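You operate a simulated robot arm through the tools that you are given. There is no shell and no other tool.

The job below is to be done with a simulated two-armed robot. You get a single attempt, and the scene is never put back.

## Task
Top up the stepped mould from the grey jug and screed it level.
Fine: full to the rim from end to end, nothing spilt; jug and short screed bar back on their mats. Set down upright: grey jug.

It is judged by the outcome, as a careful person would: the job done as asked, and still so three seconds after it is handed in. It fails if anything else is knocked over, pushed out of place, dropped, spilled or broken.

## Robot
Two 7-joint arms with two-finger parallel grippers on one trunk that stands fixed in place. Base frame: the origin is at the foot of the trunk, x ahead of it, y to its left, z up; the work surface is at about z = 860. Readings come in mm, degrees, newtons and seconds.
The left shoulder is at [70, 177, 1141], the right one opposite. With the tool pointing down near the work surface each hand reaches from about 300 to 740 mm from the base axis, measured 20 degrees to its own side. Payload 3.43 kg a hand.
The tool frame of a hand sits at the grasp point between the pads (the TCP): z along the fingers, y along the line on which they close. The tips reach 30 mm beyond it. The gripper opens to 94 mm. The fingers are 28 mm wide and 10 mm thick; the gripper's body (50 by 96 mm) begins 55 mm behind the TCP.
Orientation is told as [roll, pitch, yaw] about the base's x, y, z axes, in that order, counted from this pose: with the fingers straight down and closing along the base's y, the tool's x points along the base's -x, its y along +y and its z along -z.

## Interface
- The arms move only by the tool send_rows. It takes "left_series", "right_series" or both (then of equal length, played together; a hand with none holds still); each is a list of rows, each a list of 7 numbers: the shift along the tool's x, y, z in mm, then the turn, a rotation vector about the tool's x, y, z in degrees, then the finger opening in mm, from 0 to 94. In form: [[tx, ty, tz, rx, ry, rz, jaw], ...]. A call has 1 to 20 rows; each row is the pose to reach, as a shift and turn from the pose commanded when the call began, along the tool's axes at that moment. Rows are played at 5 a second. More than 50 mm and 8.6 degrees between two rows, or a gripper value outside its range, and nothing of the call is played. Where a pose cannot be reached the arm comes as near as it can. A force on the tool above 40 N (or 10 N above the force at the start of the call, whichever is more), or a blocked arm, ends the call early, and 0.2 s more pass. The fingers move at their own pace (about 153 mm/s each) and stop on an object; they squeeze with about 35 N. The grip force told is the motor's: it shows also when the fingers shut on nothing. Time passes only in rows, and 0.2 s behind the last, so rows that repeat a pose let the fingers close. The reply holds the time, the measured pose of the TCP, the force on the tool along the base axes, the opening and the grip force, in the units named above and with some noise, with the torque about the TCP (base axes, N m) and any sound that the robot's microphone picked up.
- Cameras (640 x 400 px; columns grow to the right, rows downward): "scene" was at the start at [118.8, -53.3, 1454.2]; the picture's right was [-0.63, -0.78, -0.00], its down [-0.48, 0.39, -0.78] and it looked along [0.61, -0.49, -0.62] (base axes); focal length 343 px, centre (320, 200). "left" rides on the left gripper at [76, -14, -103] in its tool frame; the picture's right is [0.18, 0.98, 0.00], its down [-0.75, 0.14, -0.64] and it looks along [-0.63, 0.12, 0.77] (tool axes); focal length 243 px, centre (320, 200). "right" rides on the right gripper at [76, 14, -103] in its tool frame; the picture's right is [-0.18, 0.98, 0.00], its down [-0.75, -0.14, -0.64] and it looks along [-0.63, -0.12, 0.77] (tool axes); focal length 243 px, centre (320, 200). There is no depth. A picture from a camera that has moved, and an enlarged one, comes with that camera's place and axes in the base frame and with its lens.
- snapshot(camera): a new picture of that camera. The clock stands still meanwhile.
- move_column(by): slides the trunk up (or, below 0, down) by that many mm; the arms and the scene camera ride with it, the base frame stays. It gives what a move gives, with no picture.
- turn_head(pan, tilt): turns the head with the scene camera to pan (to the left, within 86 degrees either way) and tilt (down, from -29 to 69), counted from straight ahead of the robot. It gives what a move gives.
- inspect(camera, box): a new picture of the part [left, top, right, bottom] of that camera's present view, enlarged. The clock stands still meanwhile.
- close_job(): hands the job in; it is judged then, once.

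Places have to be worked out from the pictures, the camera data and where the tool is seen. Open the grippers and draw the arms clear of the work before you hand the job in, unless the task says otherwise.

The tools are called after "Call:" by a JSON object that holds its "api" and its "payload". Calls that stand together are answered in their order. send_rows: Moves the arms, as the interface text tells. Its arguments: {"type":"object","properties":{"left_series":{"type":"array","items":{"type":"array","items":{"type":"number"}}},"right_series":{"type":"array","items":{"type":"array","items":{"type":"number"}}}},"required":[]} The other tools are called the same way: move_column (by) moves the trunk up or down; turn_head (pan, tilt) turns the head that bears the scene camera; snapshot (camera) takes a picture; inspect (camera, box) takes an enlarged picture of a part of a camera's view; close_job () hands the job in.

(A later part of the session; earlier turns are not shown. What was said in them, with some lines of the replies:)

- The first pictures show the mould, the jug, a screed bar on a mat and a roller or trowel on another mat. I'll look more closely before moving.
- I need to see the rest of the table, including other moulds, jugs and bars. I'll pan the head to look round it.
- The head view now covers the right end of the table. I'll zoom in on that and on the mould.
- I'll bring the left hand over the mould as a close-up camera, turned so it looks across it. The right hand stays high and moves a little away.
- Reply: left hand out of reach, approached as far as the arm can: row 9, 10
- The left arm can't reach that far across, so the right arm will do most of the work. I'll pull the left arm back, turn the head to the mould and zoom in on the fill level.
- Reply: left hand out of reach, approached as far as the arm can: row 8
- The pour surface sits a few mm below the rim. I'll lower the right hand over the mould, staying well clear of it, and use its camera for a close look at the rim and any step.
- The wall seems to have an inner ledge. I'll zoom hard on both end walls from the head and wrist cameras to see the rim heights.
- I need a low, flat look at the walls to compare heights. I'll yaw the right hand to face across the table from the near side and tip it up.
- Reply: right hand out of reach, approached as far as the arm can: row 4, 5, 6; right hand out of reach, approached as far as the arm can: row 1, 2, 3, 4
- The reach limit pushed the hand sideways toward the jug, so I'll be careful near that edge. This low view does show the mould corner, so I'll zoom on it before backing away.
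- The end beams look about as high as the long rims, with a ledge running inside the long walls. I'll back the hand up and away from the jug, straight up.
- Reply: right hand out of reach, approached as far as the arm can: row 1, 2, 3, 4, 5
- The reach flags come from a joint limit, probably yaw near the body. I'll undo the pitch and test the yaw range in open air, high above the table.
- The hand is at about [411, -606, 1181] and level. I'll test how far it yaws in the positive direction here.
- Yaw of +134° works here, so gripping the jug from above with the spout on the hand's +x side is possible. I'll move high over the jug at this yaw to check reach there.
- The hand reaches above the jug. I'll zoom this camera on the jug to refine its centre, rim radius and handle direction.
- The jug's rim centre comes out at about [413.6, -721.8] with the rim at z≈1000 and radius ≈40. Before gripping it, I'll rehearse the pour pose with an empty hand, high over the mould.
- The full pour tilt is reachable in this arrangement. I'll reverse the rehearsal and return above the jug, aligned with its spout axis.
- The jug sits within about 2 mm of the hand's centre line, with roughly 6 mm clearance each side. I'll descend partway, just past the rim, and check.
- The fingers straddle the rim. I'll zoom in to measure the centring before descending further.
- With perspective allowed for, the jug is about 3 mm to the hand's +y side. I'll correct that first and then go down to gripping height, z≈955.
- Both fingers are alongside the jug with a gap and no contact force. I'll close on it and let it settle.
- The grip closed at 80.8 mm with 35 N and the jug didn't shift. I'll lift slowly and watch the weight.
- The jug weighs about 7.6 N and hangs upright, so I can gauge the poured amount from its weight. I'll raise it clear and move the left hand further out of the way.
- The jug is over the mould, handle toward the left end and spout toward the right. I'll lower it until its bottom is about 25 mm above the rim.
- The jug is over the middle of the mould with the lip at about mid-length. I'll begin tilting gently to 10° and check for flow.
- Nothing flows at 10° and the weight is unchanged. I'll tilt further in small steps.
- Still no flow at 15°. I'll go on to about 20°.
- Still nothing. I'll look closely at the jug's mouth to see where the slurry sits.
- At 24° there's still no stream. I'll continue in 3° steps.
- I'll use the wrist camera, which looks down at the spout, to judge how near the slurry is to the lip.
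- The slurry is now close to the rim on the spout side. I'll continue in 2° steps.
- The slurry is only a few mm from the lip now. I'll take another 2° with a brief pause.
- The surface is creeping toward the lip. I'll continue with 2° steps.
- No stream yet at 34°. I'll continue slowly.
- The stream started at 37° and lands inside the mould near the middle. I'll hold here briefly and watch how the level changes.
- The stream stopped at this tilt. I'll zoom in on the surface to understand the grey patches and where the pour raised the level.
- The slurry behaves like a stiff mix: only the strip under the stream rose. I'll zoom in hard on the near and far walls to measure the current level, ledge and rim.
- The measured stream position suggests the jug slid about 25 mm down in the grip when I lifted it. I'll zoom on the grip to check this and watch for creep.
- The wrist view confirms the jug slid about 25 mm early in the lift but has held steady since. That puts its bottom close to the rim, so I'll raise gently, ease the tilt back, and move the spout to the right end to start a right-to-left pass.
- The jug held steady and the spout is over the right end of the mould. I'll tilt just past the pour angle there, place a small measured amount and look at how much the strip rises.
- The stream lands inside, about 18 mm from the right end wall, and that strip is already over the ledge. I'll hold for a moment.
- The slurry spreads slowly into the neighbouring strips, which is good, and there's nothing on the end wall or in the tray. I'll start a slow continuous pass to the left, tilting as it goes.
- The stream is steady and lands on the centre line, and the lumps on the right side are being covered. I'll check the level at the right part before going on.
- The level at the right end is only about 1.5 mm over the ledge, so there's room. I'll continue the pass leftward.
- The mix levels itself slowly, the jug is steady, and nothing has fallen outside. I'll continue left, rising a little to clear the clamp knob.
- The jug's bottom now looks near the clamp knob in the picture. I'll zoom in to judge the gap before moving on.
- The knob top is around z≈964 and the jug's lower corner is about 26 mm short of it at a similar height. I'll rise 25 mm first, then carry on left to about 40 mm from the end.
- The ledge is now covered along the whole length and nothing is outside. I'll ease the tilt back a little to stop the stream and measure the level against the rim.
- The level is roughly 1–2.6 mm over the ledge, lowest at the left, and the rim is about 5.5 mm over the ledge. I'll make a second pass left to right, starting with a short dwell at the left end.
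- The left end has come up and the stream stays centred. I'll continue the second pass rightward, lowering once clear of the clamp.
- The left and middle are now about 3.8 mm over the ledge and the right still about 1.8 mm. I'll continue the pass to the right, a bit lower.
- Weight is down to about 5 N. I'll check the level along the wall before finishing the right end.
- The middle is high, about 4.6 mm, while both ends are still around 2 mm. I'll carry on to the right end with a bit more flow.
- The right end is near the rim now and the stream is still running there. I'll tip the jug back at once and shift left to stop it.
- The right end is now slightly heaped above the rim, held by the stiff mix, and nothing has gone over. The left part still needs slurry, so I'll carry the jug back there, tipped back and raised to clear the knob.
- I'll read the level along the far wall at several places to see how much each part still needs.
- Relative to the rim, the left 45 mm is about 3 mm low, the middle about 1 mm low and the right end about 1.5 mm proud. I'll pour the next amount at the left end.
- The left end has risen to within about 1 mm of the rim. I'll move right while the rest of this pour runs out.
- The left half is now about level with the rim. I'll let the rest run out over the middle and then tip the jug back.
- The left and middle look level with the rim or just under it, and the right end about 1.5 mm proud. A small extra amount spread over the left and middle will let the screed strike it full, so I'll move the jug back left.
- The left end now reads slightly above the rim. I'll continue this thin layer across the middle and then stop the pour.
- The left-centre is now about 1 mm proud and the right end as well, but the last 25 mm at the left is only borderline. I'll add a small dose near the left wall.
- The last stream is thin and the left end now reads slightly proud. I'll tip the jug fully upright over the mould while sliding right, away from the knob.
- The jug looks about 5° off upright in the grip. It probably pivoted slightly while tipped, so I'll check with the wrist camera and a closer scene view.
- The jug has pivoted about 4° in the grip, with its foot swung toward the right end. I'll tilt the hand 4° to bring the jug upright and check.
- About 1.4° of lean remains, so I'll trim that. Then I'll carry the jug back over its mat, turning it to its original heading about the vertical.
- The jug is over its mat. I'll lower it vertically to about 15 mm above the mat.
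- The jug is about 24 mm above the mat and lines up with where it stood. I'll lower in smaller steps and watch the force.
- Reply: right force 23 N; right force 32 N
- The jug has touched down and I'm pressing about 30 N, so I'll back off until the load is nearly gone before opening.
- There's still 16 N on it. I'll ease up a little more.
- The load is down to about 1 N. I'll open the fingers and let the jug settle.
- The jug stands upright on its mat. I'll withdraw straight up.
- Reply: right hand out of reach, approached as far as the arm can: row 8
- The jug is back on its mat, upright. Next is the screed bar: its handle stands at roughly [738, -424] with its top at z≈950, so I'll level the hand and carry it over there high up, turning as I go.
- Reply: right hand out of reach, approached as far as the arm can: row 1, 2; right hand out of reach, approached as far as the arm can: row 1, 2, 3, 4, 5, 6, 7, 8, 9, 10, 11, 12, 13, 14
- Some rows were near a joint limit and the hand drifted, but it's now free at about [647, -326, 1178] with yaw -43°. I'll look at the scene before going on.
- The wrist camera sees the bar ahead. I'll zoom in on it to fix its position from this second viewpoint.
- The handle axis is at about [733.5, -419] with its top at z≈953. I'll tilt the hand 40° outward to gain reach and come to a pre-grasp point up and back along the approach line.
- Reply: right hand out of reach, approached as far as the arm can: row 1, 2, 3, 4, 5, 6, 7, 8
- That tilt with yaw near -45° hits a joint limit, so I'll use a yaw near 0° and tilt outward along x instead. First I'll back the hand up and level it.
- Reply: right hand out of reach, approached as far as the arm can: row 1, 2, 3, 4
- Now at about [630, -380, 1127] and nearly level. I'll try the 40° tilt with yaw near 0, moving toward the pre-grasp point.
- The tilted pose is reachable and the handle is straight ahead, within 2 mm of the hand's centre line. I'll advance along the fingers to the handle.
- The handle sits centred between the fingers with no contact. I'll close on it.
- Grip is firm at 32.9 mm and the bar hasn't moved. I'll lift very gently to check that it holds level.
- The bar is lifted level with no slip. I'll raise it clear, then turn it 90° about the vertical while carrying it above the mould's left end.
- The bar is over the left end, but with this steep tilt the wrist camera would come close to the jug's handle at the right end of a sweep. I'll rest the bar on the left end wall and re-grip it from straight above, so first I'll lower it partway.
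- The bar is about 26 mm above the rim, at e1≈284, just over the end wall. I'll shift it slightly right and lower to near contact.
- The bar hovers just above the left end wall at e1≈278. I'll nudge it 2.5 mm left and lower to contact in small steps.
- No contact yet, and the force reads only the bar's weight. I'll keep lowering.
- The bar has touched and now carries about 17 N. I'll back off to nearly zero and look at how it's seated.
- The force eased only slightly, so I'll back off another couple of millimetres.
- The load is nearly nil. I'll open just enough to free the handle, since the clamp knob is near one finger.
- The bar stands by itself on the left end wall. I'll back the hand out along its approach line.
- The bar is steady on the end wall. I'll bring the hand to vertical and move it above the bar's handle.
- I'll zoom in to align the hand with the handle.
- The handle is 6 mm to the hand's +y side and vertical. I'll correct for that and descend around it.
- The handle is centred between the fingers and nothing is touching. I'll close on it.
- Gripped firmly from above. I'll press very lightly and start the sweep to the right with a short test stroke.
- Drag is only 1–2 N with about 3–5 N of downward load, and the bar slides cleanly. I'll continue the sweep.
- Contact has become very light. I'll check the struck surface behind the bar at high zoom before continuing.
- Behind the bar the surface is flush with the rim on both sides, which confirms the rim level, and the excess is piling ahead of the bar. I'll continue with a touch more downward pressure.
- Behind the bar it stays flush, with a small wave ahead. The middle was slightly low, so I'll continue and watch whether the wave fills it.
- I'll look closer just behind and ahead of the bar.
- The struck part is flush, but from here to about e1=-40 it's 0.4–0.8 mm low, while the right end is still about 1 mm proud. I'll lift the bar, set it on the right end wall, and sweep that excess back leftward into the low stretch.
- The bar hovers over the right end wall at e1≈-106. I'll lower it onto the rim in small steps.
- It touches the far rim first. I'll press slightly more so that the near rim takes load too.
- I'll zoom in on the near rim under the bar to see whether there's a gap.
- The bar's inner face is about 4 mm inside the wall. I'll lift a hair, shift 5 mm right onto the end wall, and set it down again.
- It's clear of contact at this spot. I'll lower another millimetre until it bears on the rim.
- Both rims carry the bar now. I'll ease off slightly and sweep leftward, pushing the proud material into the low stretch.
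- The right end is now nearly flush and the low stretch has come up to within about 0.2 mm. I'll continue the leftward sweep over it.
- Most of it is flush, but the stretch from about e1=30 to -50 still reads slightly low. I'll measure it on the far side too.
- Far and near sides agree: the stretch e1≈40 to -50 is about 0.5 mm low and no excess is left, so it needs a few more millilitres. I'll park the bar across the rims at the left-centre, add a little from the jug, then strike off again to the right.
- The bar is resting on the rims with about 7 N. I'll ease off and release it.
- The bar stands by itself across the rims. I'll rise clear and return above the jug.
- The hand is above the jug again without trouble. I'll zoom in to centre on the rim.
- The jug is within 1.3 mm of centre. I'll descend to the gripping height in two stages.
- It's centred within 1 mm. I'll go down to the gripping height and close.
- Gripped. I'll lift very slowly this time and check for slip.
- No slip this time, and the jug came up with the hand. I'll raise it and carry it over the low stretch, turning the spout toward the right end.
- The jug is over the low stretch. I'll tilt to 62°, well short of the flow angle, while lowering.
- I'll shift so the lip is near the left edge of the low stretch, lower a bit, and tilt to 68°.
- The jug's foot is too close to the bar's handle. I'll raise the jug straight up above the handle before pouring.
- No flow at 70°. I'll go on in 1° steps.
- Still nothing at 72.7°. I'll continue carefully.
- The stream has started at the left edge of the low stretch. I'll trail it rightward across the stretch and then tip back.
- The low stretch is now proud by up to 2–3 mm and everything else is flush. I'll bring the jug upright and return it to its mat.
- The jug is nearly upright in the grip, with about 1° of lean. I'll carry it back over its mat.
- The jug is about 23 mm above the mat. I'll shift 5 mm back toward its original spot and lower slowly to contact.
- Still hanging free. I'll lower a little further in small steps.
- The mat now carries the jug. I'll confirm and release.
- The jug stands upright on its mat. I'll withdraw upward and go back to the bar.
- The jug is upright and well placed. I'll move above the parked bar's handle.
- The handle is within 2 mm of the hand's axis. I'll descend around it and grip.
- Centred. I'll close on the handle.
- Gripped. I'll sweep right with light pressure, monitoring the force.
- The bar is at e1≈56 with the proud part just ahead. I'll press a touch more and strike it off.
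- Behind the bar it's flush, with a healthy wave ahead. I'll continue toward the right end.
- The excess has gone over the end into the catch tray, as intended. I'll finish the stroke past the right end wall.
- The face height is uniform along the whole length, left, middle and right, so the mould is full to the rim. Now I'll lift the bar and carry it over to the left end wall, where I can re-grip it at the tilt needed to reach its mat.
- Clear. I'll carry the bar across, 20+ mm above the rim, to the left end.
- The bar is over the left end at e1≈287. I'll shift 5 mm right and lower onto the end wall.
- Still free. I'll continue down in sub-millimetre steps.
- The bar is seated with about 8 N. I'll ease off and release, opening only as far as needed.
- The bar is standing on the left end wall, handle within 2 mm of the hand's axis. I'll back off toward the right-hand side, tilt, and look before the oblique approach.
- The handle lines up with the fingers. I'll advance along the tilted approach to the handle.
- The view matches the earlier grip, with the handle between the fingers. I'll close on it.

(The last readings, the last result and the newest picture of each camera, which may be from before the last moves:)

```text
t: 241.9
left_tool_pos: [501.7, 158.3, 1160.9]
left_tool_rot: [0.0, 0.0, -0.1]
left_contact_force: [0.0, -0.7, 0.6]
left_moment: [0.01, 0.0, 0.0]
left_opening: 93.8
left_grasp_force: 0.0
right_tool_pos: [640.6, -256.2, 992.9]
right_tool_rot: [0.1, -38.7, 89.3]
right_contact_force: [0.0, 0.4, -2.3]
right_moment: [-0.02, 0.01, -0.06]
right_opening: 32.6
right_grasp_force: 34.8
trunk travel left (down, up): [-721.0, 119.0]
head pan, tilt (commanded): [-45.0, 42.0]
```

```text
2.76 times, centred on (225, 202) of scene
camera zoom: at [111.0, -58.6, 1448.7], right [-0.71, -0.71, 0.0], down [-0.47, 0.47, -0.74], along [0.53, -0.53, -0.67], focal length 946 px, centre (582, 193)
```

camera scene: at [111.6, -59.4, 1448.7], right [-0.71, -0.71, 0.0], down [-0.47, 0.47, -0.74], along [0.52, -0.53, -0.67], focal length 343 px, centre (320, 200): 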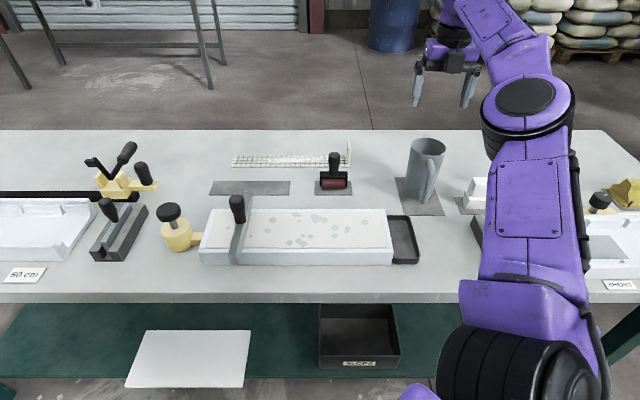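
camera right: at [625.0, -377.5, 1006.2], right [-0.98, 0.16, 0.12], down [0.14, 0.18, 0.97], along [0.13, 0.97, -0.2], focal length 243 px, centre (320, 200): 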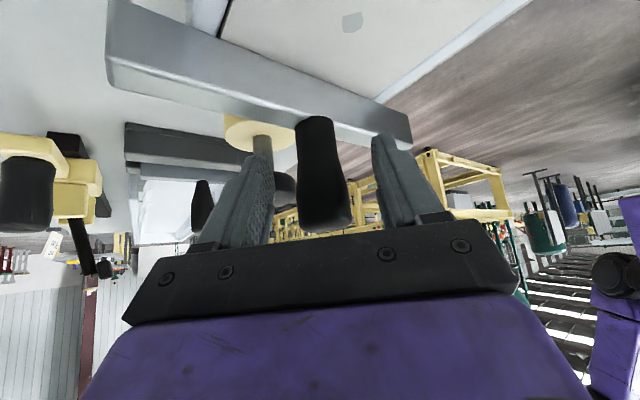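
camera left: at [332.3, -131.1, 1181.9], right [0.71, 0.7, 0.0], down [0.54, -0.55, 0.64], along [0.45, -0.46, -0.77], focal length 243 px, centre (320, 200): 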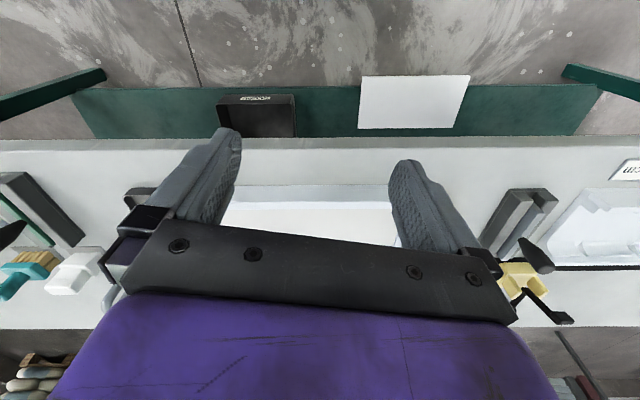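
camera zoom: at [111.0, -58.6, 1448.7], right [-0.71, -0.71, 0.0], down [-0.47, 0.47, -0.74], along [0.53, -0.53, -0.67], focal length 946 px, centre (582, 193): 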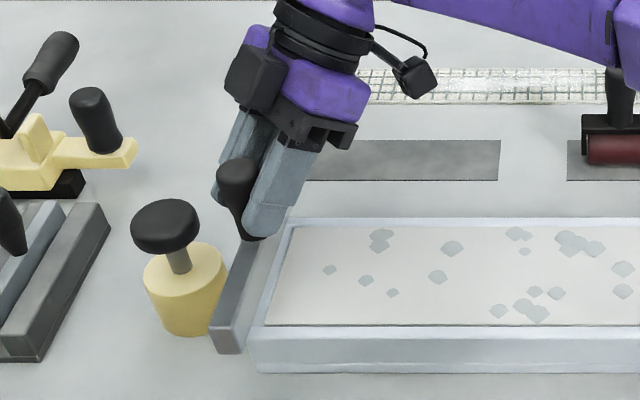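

The bar lifts cleanly. I'll raise it and reverse the earlier carry: turn it back 90° and bring it over its mat.

Call:
{"api": "send_rows", "payload": {"right_series": [[-5, 0, -6, 0, 0, 0, 5], [-14, 0, -17.5, 0, 0, 0, 5], [-25, 0, -31, 0, 0, 0, 5], [-35.7, 0, -44.4, 0, 0, 0, 5]]}}

Call:
{"api": "send_rows", "payload": {"right_series": [[3.9, -2.6, -3.1, 1.7, 0, 2.1, 5], [10.4, -7, -8.4, 4.5, 0, 5.6, 5], [20.8, -14, -16.7, 9, 0, 11.2, 5], [31.2, -21, -25.1, 13.5, 0, 16.8, 5], [42.9, -28.9, -34.5, 18.5, 0, 23.1, 5], [54.6, -36.8, -43.8, 23.6, 0, 29.4, 5], [66.4, -44.7, -53.2, 28.7, 0, 35.7, 5], [78.1, -52.6, -62.6, 33.7, 0, 42, 5], [89.8, -60.5, -72, 38.8, 0, 48.3, 5], [101.5, -68.4, -81.4, 43.8, 0, 54.6, 5], [113.2, -76.3, -90.8, 48.9, 0, 60.9, 5], [123.6, -83.3, -99.2, 53.4, 0, 66.5, 5], [130.1, -87.7, -104.4, 56.2, 0, 70, 5]]}}

Call:
{"api": "snapshot", "payload": {"camera": "scene"}}

Call:
{"api": "inspect", "payload": {"camera": "scene", "box": [190, 110, 320, 210]}}

```text
t: 242.9
left_tool_pos: [502.6, 159.0, 1158.9]
left_tool_rot: [0.1, -0.1, -0.2]
left_contact_force: [0.4, -0.2, 0.7]
left_moment: [-0.02, -0.02, -0.01]
left_opening: 94.0
left_grasp_force: 0.1
right_tool_pos: [640.6, -255.7, 1049.4]
right_tool_rot: [0.2, -38.7, 89.1]
right_contact_force: [0.1, -0.3, -1.6]
right_moment: [-0.01, -0.01, 0.01]
right_opening: 32.7
right_grasp_force: 35.6
trunk travel left (down, up): [-721.0, 119.0]
head pan, tilt (commanded): [-45.0, 42.0]
```

```text
t: 245.7
left_tool_pos: [502.6, 158.3, 1159.4]
left_tool_rot: [0.0, 0.0, 0.0]
left_contact_force: [0.2, -1.4, 0.1]
left_moment: [-0.01, 0.0, 0.02]
left_opening: 93.7
left_grasp_force: 0.0
right_tool_pos: [721.0, -416.5, 1051.8]
right_tool_rot: [0.0, -38.7, 3.8]
right_contact_force: [0.4, -1.1, -2.5]
right_moment: [-0.03, 0.0, -0.01]
right_opening: 32.5
right_grasp_force: 35.3
right hand out of reach, approached as far as the arm can: row 13
trunk travel left (down, up): [-721.0, 119.0]
head pan, tilt (commanded): [-45.0, 42.0]
```

```text
taken
camera scene: at [111.1, -59.0, 1448.7], right [-0.71, -0.71, 0.0], down [-0.47, 0.47, -0.74], along [0.53, -0.53, -0.67], focal length 343 px, centre (320, 200)
```

scene: 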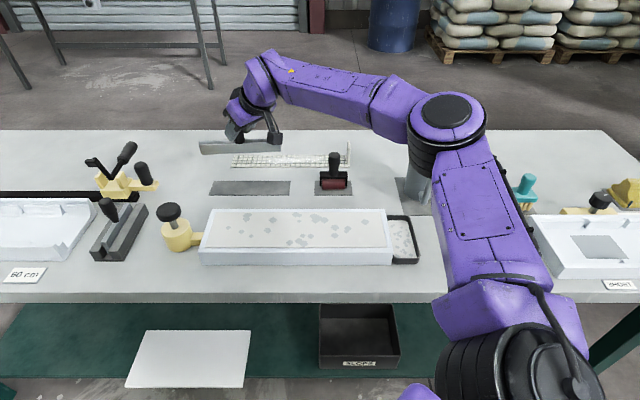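

```text
4.00 times, centred on (255, 160) of scene
camera zoom: at [111.1, -59.0, 1448.7], right [-0.71, -0.71, 0.0], down [-0.47, 0.47, -0.74], along [0.53, -0.53, -0.67], focal length 1371 px, centre (580, 360)
```

zoom: 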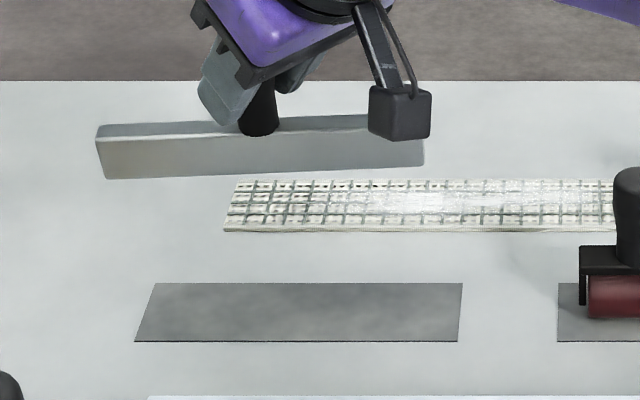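

A joint limit stopped the turn 4° short at this height. The mat has plenty of room, so I'll lower first and then try the last few degrees where the arm has more freedom.

Call:
{"api": "send_rows", "payload": {"right_series": [[6, 0, 7.5, 0, 0, 0, 5], [18, 0, 22.5, 0, 0, 0, 5], [31, 0, 38.7, 0, 0, 0, 5], [44, 0, 54.9, 0, 0, 0, 5], [52, 0, 64.9, 0, 0, 0, 5]]}}

Call:
{"api": "inspect", "payload": {"camera": "scene", "box": [190, 130, 320, 210]}}

```text
t: 246.9
left_tool_pos: [503.6, 157.3, 1160.2]
left_tool_rot: [0.0, 0.0, -0.1]
left_contact_force: [-0.9, 0.0, -0.3]
left_moment: [0.01, -0.02, 0.02]
left_opening: 93.9
left_grasp_force: 0.1
right_tool_pos: [722.2, -416.6, 967.5]
right_tool_rot: [0.0, -38.7, 3.9]
right_contact_force: [-0.1, -0.5, -2.5]
right_moment: [-0.05, 0.0, 0.0]
right_opening: 32.5
right_grasp_force: 34.9
trunk travel left (down, up): [-721.0, 119.0]
head pan, tilt (commanded): [-45.0, 42.0]
```

```text
4.92 times, centred on (255, 170) of scene
camera zoom: at [111.5, -59.5, 1448.7], right [-0.71, -0.71, 0.0], down [-0.47, 0.47, -0.74], along [0.52, -0.53, -0.67], focal length 1688 px, centre (640, 348)
```

zoom: 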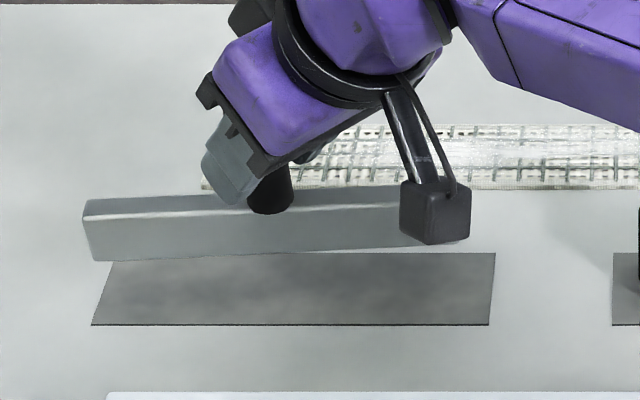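

The bar is about 39 mm above the mat. I'll try the remaining turn and small shift here.

Call:
{"api": "send_rows", "payload": {"right_series": [[-1, -2.5, 0.7, 0.9, 0, 1.15, 5], [-1.8, -5, 1.4, 1.8, 0, 2.3, 5], [-2.6, -7.6, 2.1, 2.75, 0, 3.43, 5]]}}

Call:
{"api": "inspect", "payload": {"camera": "scene", "box": [190, 130, 320, 210]}}

```text
t: 247.7
left_tool_pos: [502.1, 157.8, 1160.1]
left_tool_rot: [0.1, 0.0, -0.1]
left_contact_force: [-0.5, -0.1, -0.1]
left_moment: [0.0, -0.03, -0.03]
left_opening: 93.8
left_grasp_force: 0.0
right_tool_pos: [724.9, -423.8, 968.3]
right_tool_rot: [0.0, -38.7, -0.5]
right_contact_force: [-0.2, 0.4, -1.2]
right_moment: [0.02, 0.01, 0.01]
right_opening: 32.5
right_grasp_force: 34.4
trunk travel left (down, up): [-721.0, 119.0]
head pan, tilt (commanded): [-45.0, 42.0]
```

```text
4.92 times, centred on (255, 170) of scene
camera zoom: at [111.3, -58.7, 1448.7], right [-0.71, -0.71, 0.0], down [-0.47, 0.47, -0.74], along [0.53, -0.53, -0.67], focal length 1688 px, centre (640, 348)
```

zoom: 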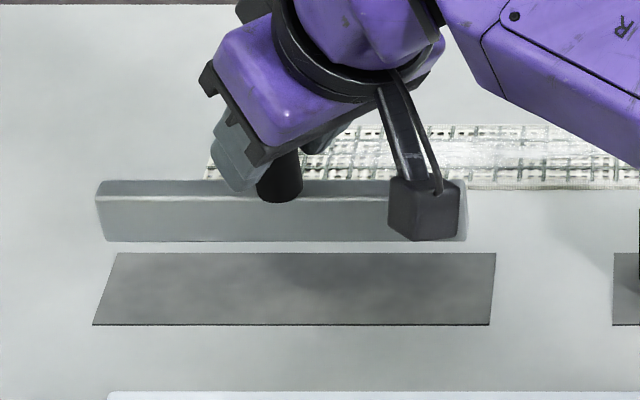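

The bar is aligned with its mat. I'll lower it to just above and then step down to contact.

Call:
{"api": "send_rows", "payload": {"right_series": [[5, 0, 6.2, 0, 0, 0, 5], [11, 0, 13.7, 0, 0, 0, 5], [17, 0, 21.2, 0, 0, 0, 5], [21.3, 0, 26.5, 0, 0, 0, 5]]}}

Call:
{"api": "send_rows", "payload": {"right_series": [[0.6, 0, 0.8, 0, 0, 0, 5], [1.25, 0, 1.55, 0, 0, 0, 5]]}}

Call:
{"api": "inspect", "payload": {"camera": "scene", "box": [190, 130, 320, 210]}}

```text
t: 248.7
left_tool_pos: [503.0, 157.6, 1158.7]
left_tool_rot: [-0.1, 0.0, -0.1]
left_contact_force: [-0.3, 0.3, -0.8]
left_moment: [0.03, 0.03, -0.01]
left_opening: 94.1
left_grasp_force: 0.0
right_tool_pos: [725.9, -422.9, 933.7]
right_tool_rot: [0.1, -38.8, -0.5]
right_contact_force: [-0.1, 0.3, -2.1]
right_moment: [0.01, 0.03, 0.03]
right_opening: 32.4
right_grasp_force: 34.5
trunk travel left (down, up): [-721.0, 119.0]
head pan, tilt (commanded): [-45.0, 42.0]
```

```text
t: 249.3
left_tool_pos: [502.6, 158.1, 1159.2]
left_tool_rot: [0.1, 0.1, -0.2]
left_contact_force: [0.1, 0.5, 0.6]
left_moment: [0.0, -0.01, -0.02]
left_opening: 94.0
left_grasp_force: 0.1
right_tool_pos: [724.7, -424.0, 932.2]
right_tool_rot: [0.1, -38.7, -0.6]
right_contact_force: [-0.7, 0.5, -0.8]
right_moment: [0.02, 0.02, 0.01]
right_opening: 32.5
right_grasp_force: 35.3
trunk travel left (down, up): [-721.0, 119.0]
head pan, tilt (commanded): [-45.0, 42.0]
```

```text
4.92 times, centred on (255, 170) of scene
camera zoom: at [111.3, -59.0, 1448.7], right [-0.71, -0.71, 0.0], down [-0.47, 0.47, -0.74], along [0.53, -0.53, -0.67], focal length 1688 px, centre (640, 348)
```

zoom: 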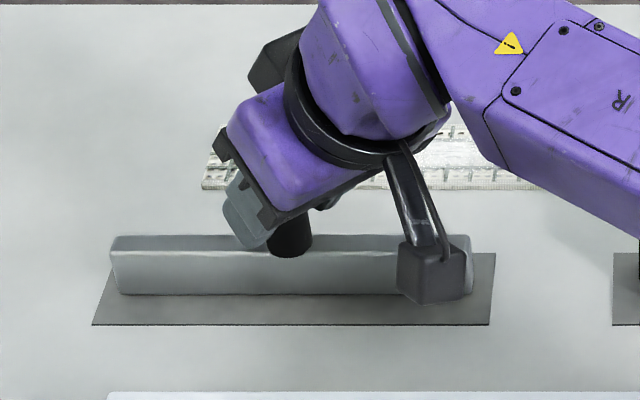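

The bar is just above the mat and well inside it. I'll take the last small steps down.

Call:
{"api": "send_rows", "payload": {"right_series": [[0.6, 0, 0.8, 0, 0, 0, 5], [1.25, 0, 1.55, 0, 0, 0, 5]]}}

Call:
{"api": "send_rows", "payload": {"right_series": [[0.4, 0, 0.4, 0, 0, 0, 5], [0.75, 0, 0.95, 0, 0, 0, 5]]}}

```text
t: 249.9
left_tool_pos: [502.4, 158.3, 1159.2]
left_tool_rot: [-0.1, 0.0, -0.1]
left_contact_force: [-0.2, 0.1, 0.3]
left_moment: [0.02, -0.01, 0.0]
left_opening: 93.9
left_grasp_force: 0.0
right_tool_pos: [725.3, -422.9, 932.1]
right_tool_rot: [0.0, -38.8, -0.5]
right_contact_force: [0.3, 0.4, 0.0]
right_moment: [0.08, -0.1, -0.01]
right_opening: 32.5
right_grasp_force: 34.7
trunk travel left (down, up): [-721.0, 119.0]
head pan, tilt (commanded): [-45.0, 42.0]
```

```text
t: 250.5
left_tool_pos: [501.6, 156.6, 1160.1]
left_tool_rot: [-0.1, -0.2, -0.1]
left_contact_force: [-0.8, 1.0, 1.2]
left_moment: [0.01, -0.03, 0.03]
left_opening: 93.9
left_grasp_force: 0.1
right_tool_pos: [725.2, -424.9, 930.4]
right_tool_rot: [0.0, -38.9, -0.5]
right_contact_force: [1.9, -1.1, 2.8]
right_moment: [0.06, -0.21, -0.07]
right_opening: 32.8
right_grasp_force: 34.7
trunk travel left (down, up): [-721.0, 119.0]
head pan, tilt (commanded): [-45.0, 42.0]
```

The mat carries the bar now. I'll open gently and let it stand.

Call:
{"api": "send_rows", "payload": {"right_series": [[0, 0, 0, 0, 0, 0, 36], [0, 0, 0, 0, 0, 0, 44], [0, 0, 0, 0, 0, 0, 56], [0, 0, 0, 0, 0, 0, 70], [0, 0, 0, 0, 0, 0, 70]]}}

Call:
{"api": "inspect", "payload": {"camera": "scene", "box": [190, 130, 320, 210]}}

Call:
{"api": "snapshot", "payload": {"camera": "right"}}

```text
t: 251.7
left_tool_pos: [501.3, 157.6, 1159.2]
left_tool_rot: [0.1, -0.1, 0.0]
left_contact_force: [-0.4, -0.1, 0.5]
left_moment: [0.01, 0.02, -0.05]
left_opening: 94.1
left_grasp_force: 0.0
right_tool_pos: [725.6, -425.6, 930.1]
right_tool_rot: [0.0, -38.8, -0.5]
right_contact_force: [-0.7, -1.4, 0.0]
right_moment: [0.0, 0.0, -0.01]
right_opening: 70.0
right_grasp_force: 0.0
trunk travel left (down, up): [-721.0, 119.0]
head pan, tilt (commanded): [-45.0, 42.0]
```

```text
4.92 times, centred on (255, 170) of scene
camera zoom: at [110.8, -58.7, 1448.8], right [-0.71, -0.71, 0.0], down [-0.47, 0.47, -0.74], along [0.53, -0.53, -0.67], focal length 1688 px, centre (640, 348)
```

zoom: 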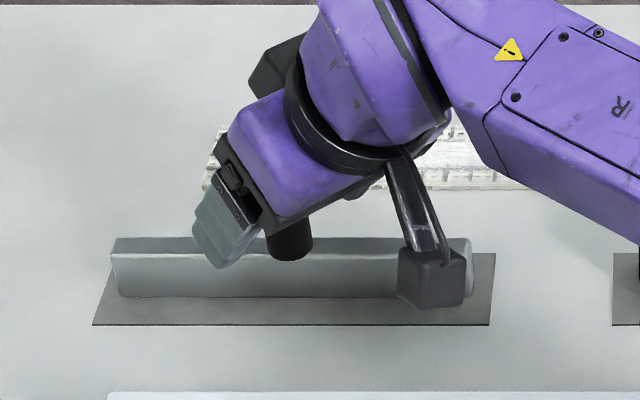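

```text
taken
camera right: at [602.0, -406.7, 961.9], right [0.15, 0.98, 0.12], down [0.18, -0.14, 0.97], along [0.97, -0.13, -0.2], focal length 243 px, centre (320, 200)
```

right: 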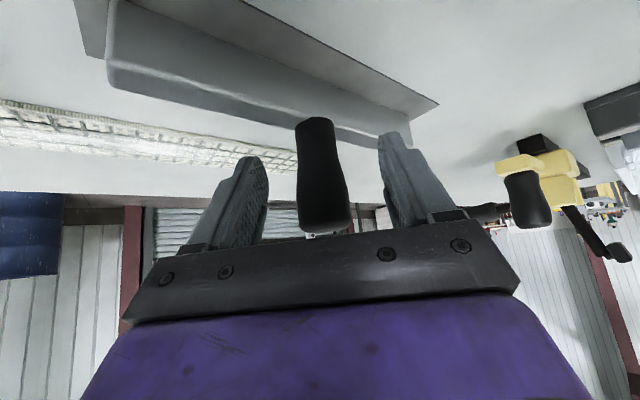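

The bar stands on its mat. I'll withdraw along the approach line.

Call:
{"api": "send_rows", "payload": {"right_series": [[0, 0, -8, 0, 0, 0, 70], [0, 0, -24, 0, 0, 0, 70], [0, 0, -46, 0, 0, 0, 80], [0, 0, -72, 0, 0, 0, 94], [0, 0, -100, 0, 0, 0, 94], [0, 0, -125, 0, 0, 0, 94]]}}

Call:
{"api": "inspect", "payload": {"camera": "scene", "box": [190, 130, 320, 210]}}

```text
t: 253.1
left_tool_pos: [501.8, 158.4, 1160.2]
left_tool_rot: [-0.1, -0.1, -0.1]
left_contact_force: [0.0, 0.0, 0.9]
left_moment: [0.0, 0.04, 0.02]
left_opening: 94.2
left_grasp_force: 0.1
right_tool_pos: [645.4, -420.7, 1027.0]
right_tool_rot: [0.1, -38.8, -0.5]
right_contact_force: [0.2, -0.3, 0.6]
right_moment: [0.03, -0.02, 0.01]
right_opening: 93.9
right_grasp_force: 0.1
trunk travel left (down, up): [-721.0, 119.0]
head pan, tilt (commanded): [-45.0, 42.0]
```

```text
4.92 times, centred on (255, 170) of scene
camera zoom: at [109.9, -58.7, 1448.8], right [-0.71, -0.71, 0.0], down [-0.47, 0.47, -0.74], along [0.53, -0.53, -0.67], focal length 1688 px, centre (640, 348)
```

zoom: 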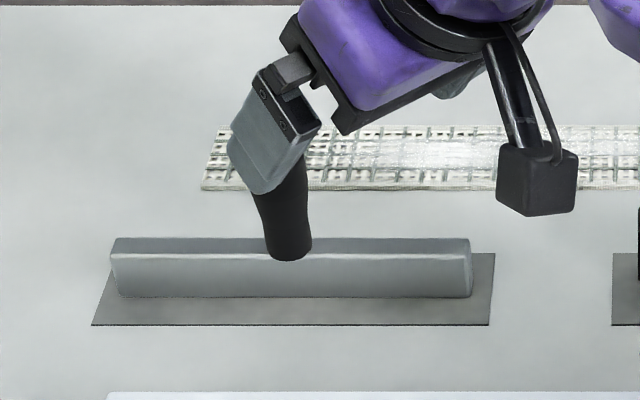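

The bar stays put. Next I'll raise the hand, level it and draw it back clear of the table.

Call:
{"api": "send_rows", "payload": {"right_series": [[-15, 0, -20, 0, 0, 0, 94], [-32, 0, -40, 0, 0, 0, 94], [-48, 0, -60, 0, 0, 0, 94], [-66, 0, -82, 0, 0, 0, 94]]}}

Call:
{"api": "send_rows", "payload": {"right_series": [[5, 0, -15, 0, 8, 0, 94], [12, 0, -35, 0, 16, 0, 94], [20, 0, -60, 0, 24, 0, 94], [30, 0, -85, 0, 32, 0, 94], [40, 0, -110, 0, 38.8, 0, 94]]}}

Call:
{"api": "snapshot", "payload": {"camera": "scene"}}

```text
t: 254.1
left_tool_pos: [501.4, 158.5, 1159.8]
left_tool_rot: [0.0, -0.1, -0.2]
left_contact_force: [0.1, 0.9, -0.7]
left_moment: [0.01, -0.02, -0.02]
left_opening: 94.4
left_grasp_force: 0.0
right_tool_pos: [646.6, -423.7, 1132.3]
right_tool_rot: [0.0, -38.7, -0.4]
right_contact_force: [-0.3, 0.0, 0.4]
right_moment: [-0.03, 0.0, -0.02]
right_opening: 94.1
right_grasp_force: 0.1
trunk travel left (down, up): [-721.0, 119.0]
head pan, tilt (commanded): [-45.0, 42.0]
```

```text
t: 255.3
left_tool_pos: [502.1, 159.0, 1160.5]
left_tool_rot: [-0.1, -0.1, -0.1]
left_contact_force: [0.0, -1.0, 0.4]
left_moment: [-0.04, -0.02, 0.01]
left_opening: 94.1
left_grasp_force: 0.1
right_tool_pos: [547.1, -418.8, 1193.7]
right_tool_rot: [-0.1, 0.2, -0.4]
right_contact_force: [-0.2, 0.2, 0.0]
right_moment: [-0.01, 0.02, -0.02]
right_opening: 94.2
right_grasp_force: 0.1
trunk travel left (down, up): [-721.0, 119.0]
head pan, tilt (commanded): [-45.0, 42.0]
```

```text
taken
camera scene: at [110.0, -58.0, 1448.8], right [-0.71, -0.71, 0.0], down [-0.47, 0.47, -0.74], along [0.53, -0.53, -0.67], focal length 343 px, centre (320, 200)
```

scene: 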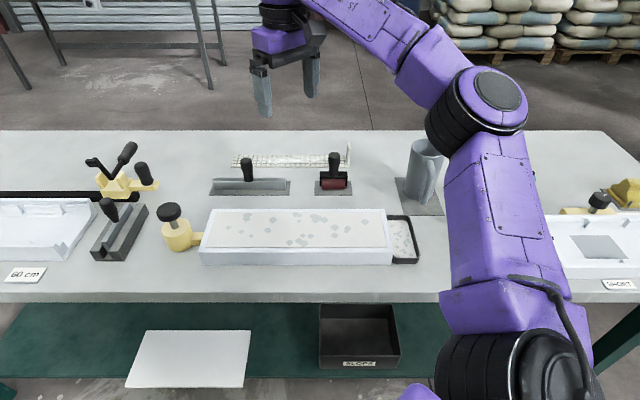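

I'll draw the right hand further back to about its starting place, then inspect everything.

Call:
{"api": "send_rows", "payload": {"right_series": [[33, -10, -5, 0, 0, 0, 94], [66, -20, -10, 0, 0, 0, 94], [100, -30, -15, 0, 0, 0, 94], [133, -40, -20, 0, 0, 0, 94], [166, -50, -25, 0, 0, 0, 94]]}}

Call:
{"api": "snapshot", "payload": {"camera": "scene"}}

Call:
{"api": "inspect", "payload": {"camera": "scene", "box": [180, 190, 430, 300]}}

Call:
{"api": "inspect", "payload": {"camera": "scene", "box": [370, 110, 490, 275]}}

Call:
{"api": "snapshot", "payload": {"camera": "right"}}

```text
t: 256.5
left_tool_pos: [502.3, 157.9, 1161.4]
left_tool_rot: [0.0, -0.1, -0.2]
left_contact_force: [0.1, -0.5, -0.4]
left_moment: [-0.05, 0.0, 0.0]
left_opening: 94.0
left_grasp_force: 0.0
right_tool_pos: [396.7, -466.8, 1215.0]
right_tool_rot: [0.0, 0.1, -0.4]
right_contact_force: [0.1, -0.4, 0.8]
right_moment: [0.0, -0.03, 0.01]
right_opening: 93.9
right_grasp_force: 0.0
right hand out of reach, approached as far as the arm can: row 5
trunk travel left (down, up): [-721.0, 119.0]
head pan, tilt (commanded): [-45.0, 42.0]
```

```text
taken
camera scene: at [110.3, -58.5, 1448.8], right [-0.71, -0.71, 0.0], down [-0.47, 0.47, -0.74], along [0.53, -0.53, -0.67], focal length 343 px, centre (320, 200)
```

scene: 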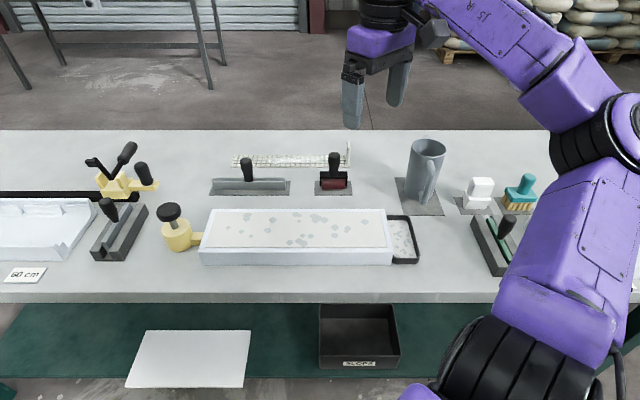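

```text
2.56 times, centred on (305, 245) of scene
camera zoom: at [110.3, -58.5, 1448.8], right [-0.71, -0.71, 0.0], down [-0.47, 0.47, -0.74], along [0.53, -0.53, -0.67], focal length 878 px, centre (358, 85)
```

zoom: 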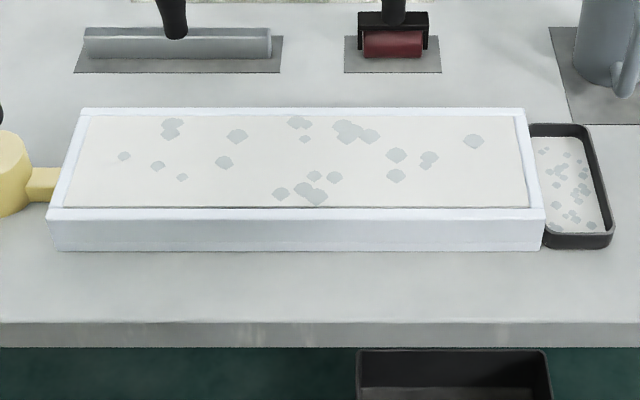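

```text
2.42 times, centred on (430, 192) of scene
camera zoom: at [110.3, -58.5, 1448.8], right [-0.71, -0.71, 0.0], down [-0.47, 0.47, -0.74], along [0.53, -0.53, -0.67], focal length 831 px, centre (53, 218)
```

zoom: 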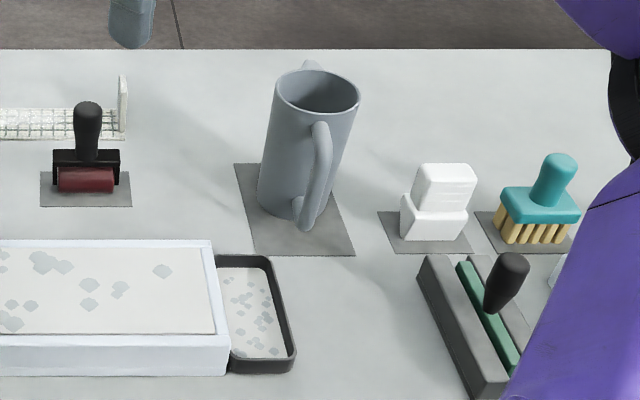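

```text
taken
camera right: at [321.3, -450.1, 1316.3], right [0.19, 0.98, 0.0], down [0.75, -0.15, 0.64], along [0.63, -0.12, -0.77], focal length 243 px, centre (320, 200)
```

right: 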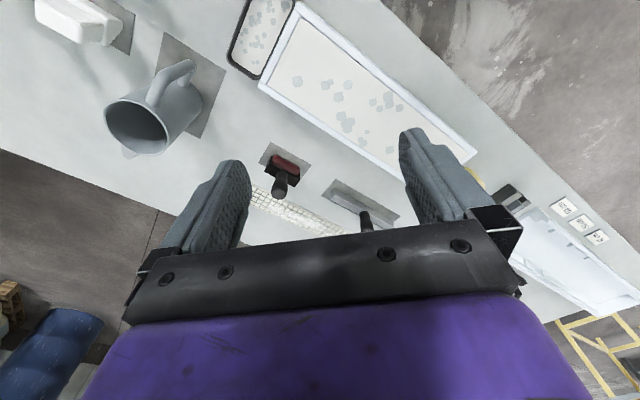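

Everything looks in place, with the strike-off held in the catch tray. I'll make a final close check of the levels at both ends and of the table around the mould and tray.

Call:
{"api": "inspect", "payload": {"camera": "scene", "box": [370, 200, 430, 272]}}

Call:
{"api": "inspect", "payload": {"camera": "scene", "box": [190, 200, 250, 272]}}

Call:
{"api": "inspect", "payload": {"camera": "scene", "box": [325, 203, 365, 228]}}

Call:
{"api": "inspect", "payload": {"camera": "scene", "box": [205, 203, 245, 228]}}

Call:
{"api": "inspect", "payload": {"camera": "scene", "box": [200, 145, 300, 205]}}

```text
5.56 times, centred on (400, 236) of scene
camera zoom: at [110.3, -58.5, 1448.8], right [-0.71, -0.71, 0.0], down [-0.47, 0.47, -0.74], along [0.53, -0.53, -0.67], focal length 1904 px, centre (-124, 0)
```

zoom: 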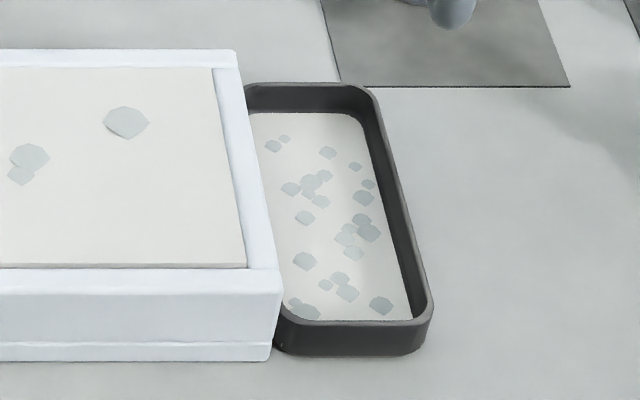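

```text
5.56 times, centred on (220, 236) of scene
camera zoom: at [110.3, -58.5, 1448.8], right [-0.71, -0.71, 0.0], down [-0.47, 0.47, -0.74], along [0.53, -0.53, -0.67], focal length 1904 px, centre (876, 0)
```

zoom: 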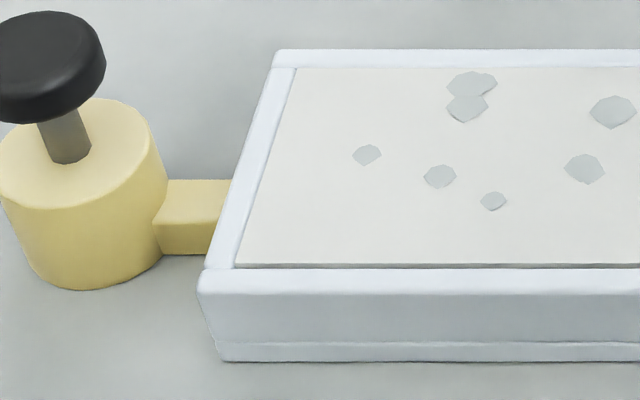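

```text
16.00 times, centred on (345, 216) of scene
camera zoom: at [110.3, -58.5, 1448.8], right [-0.71, -0.71, 0.0], down [-0.47, 0.47, -0.74], along [0.53, -0.53, -0.67], focal length 5485 px, centre (-80, -48)
```

zoom: 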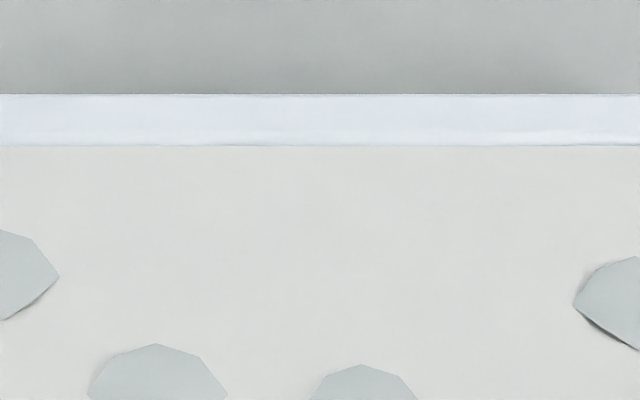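

```text
16.00 times, centred on (225, 216) of scene
camera zoom: at [110.3, -58.5, 1448.8], right [-0.71, -0.71, 0.0], down [-0.47, 0.47, -0.74], along [0.53, -0.53, -0.67], focal length 5485 px, centre (1840, -48)
```

zoom: 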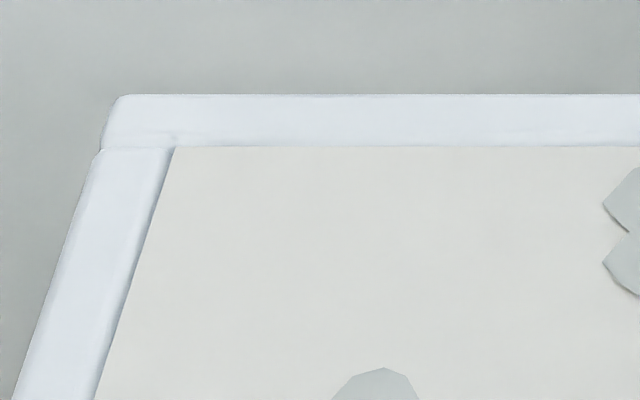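

```text
6.40 times, centred on (250, 175) of scene
camera zoom: at [110.3, -58.5, 1448.8], right [-0.71, -0.71, 0.0], down [-0.47, 0.47, -0.74], along [0.53, -0.53, -0.67], focal length 2194 px, centre (768, 360)
```

zoom: 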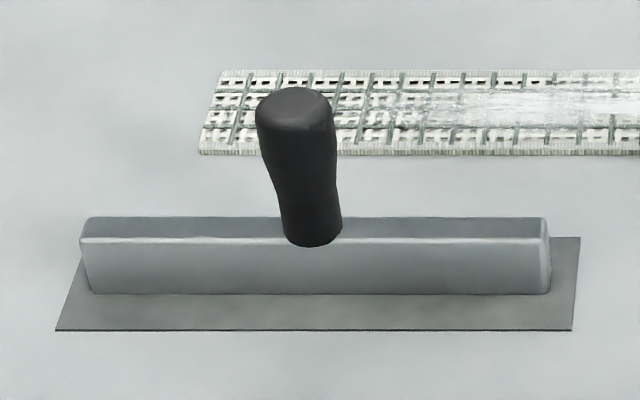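

The mould is flush with the rim at both ends and in the middle, and the table is clean. The jug stands upright on its mat, the bar is on its mat, and both grippers are open and clear, so I'm handing the job in.

Call:
{"api": "close_job", "payload": {}}

```text
The job is handed in.
```

The mould is topped up and screeded level, and the job is handed in. In the last close-up checks the surface was flush with the rim at both ends and in the middle.

- **Spills:** I saw none on the table. The struck-off excess went over the right end into the black catch tray beside the mould.
- **Extra top-up:** After the first screed a stretch right of the middle was still about 0.5 mm low. I added a little more from the jug and screeded that part again.
- **Jug:** It is back upright on its mat, with some slurry left in it. It slid about 25 mm in the grip on the first lift but was not dropped.
- **Screed bar:** The short bar is back on its mat in its original position.
- **Arms:** Both grippers are open and the arms are clear of the work.
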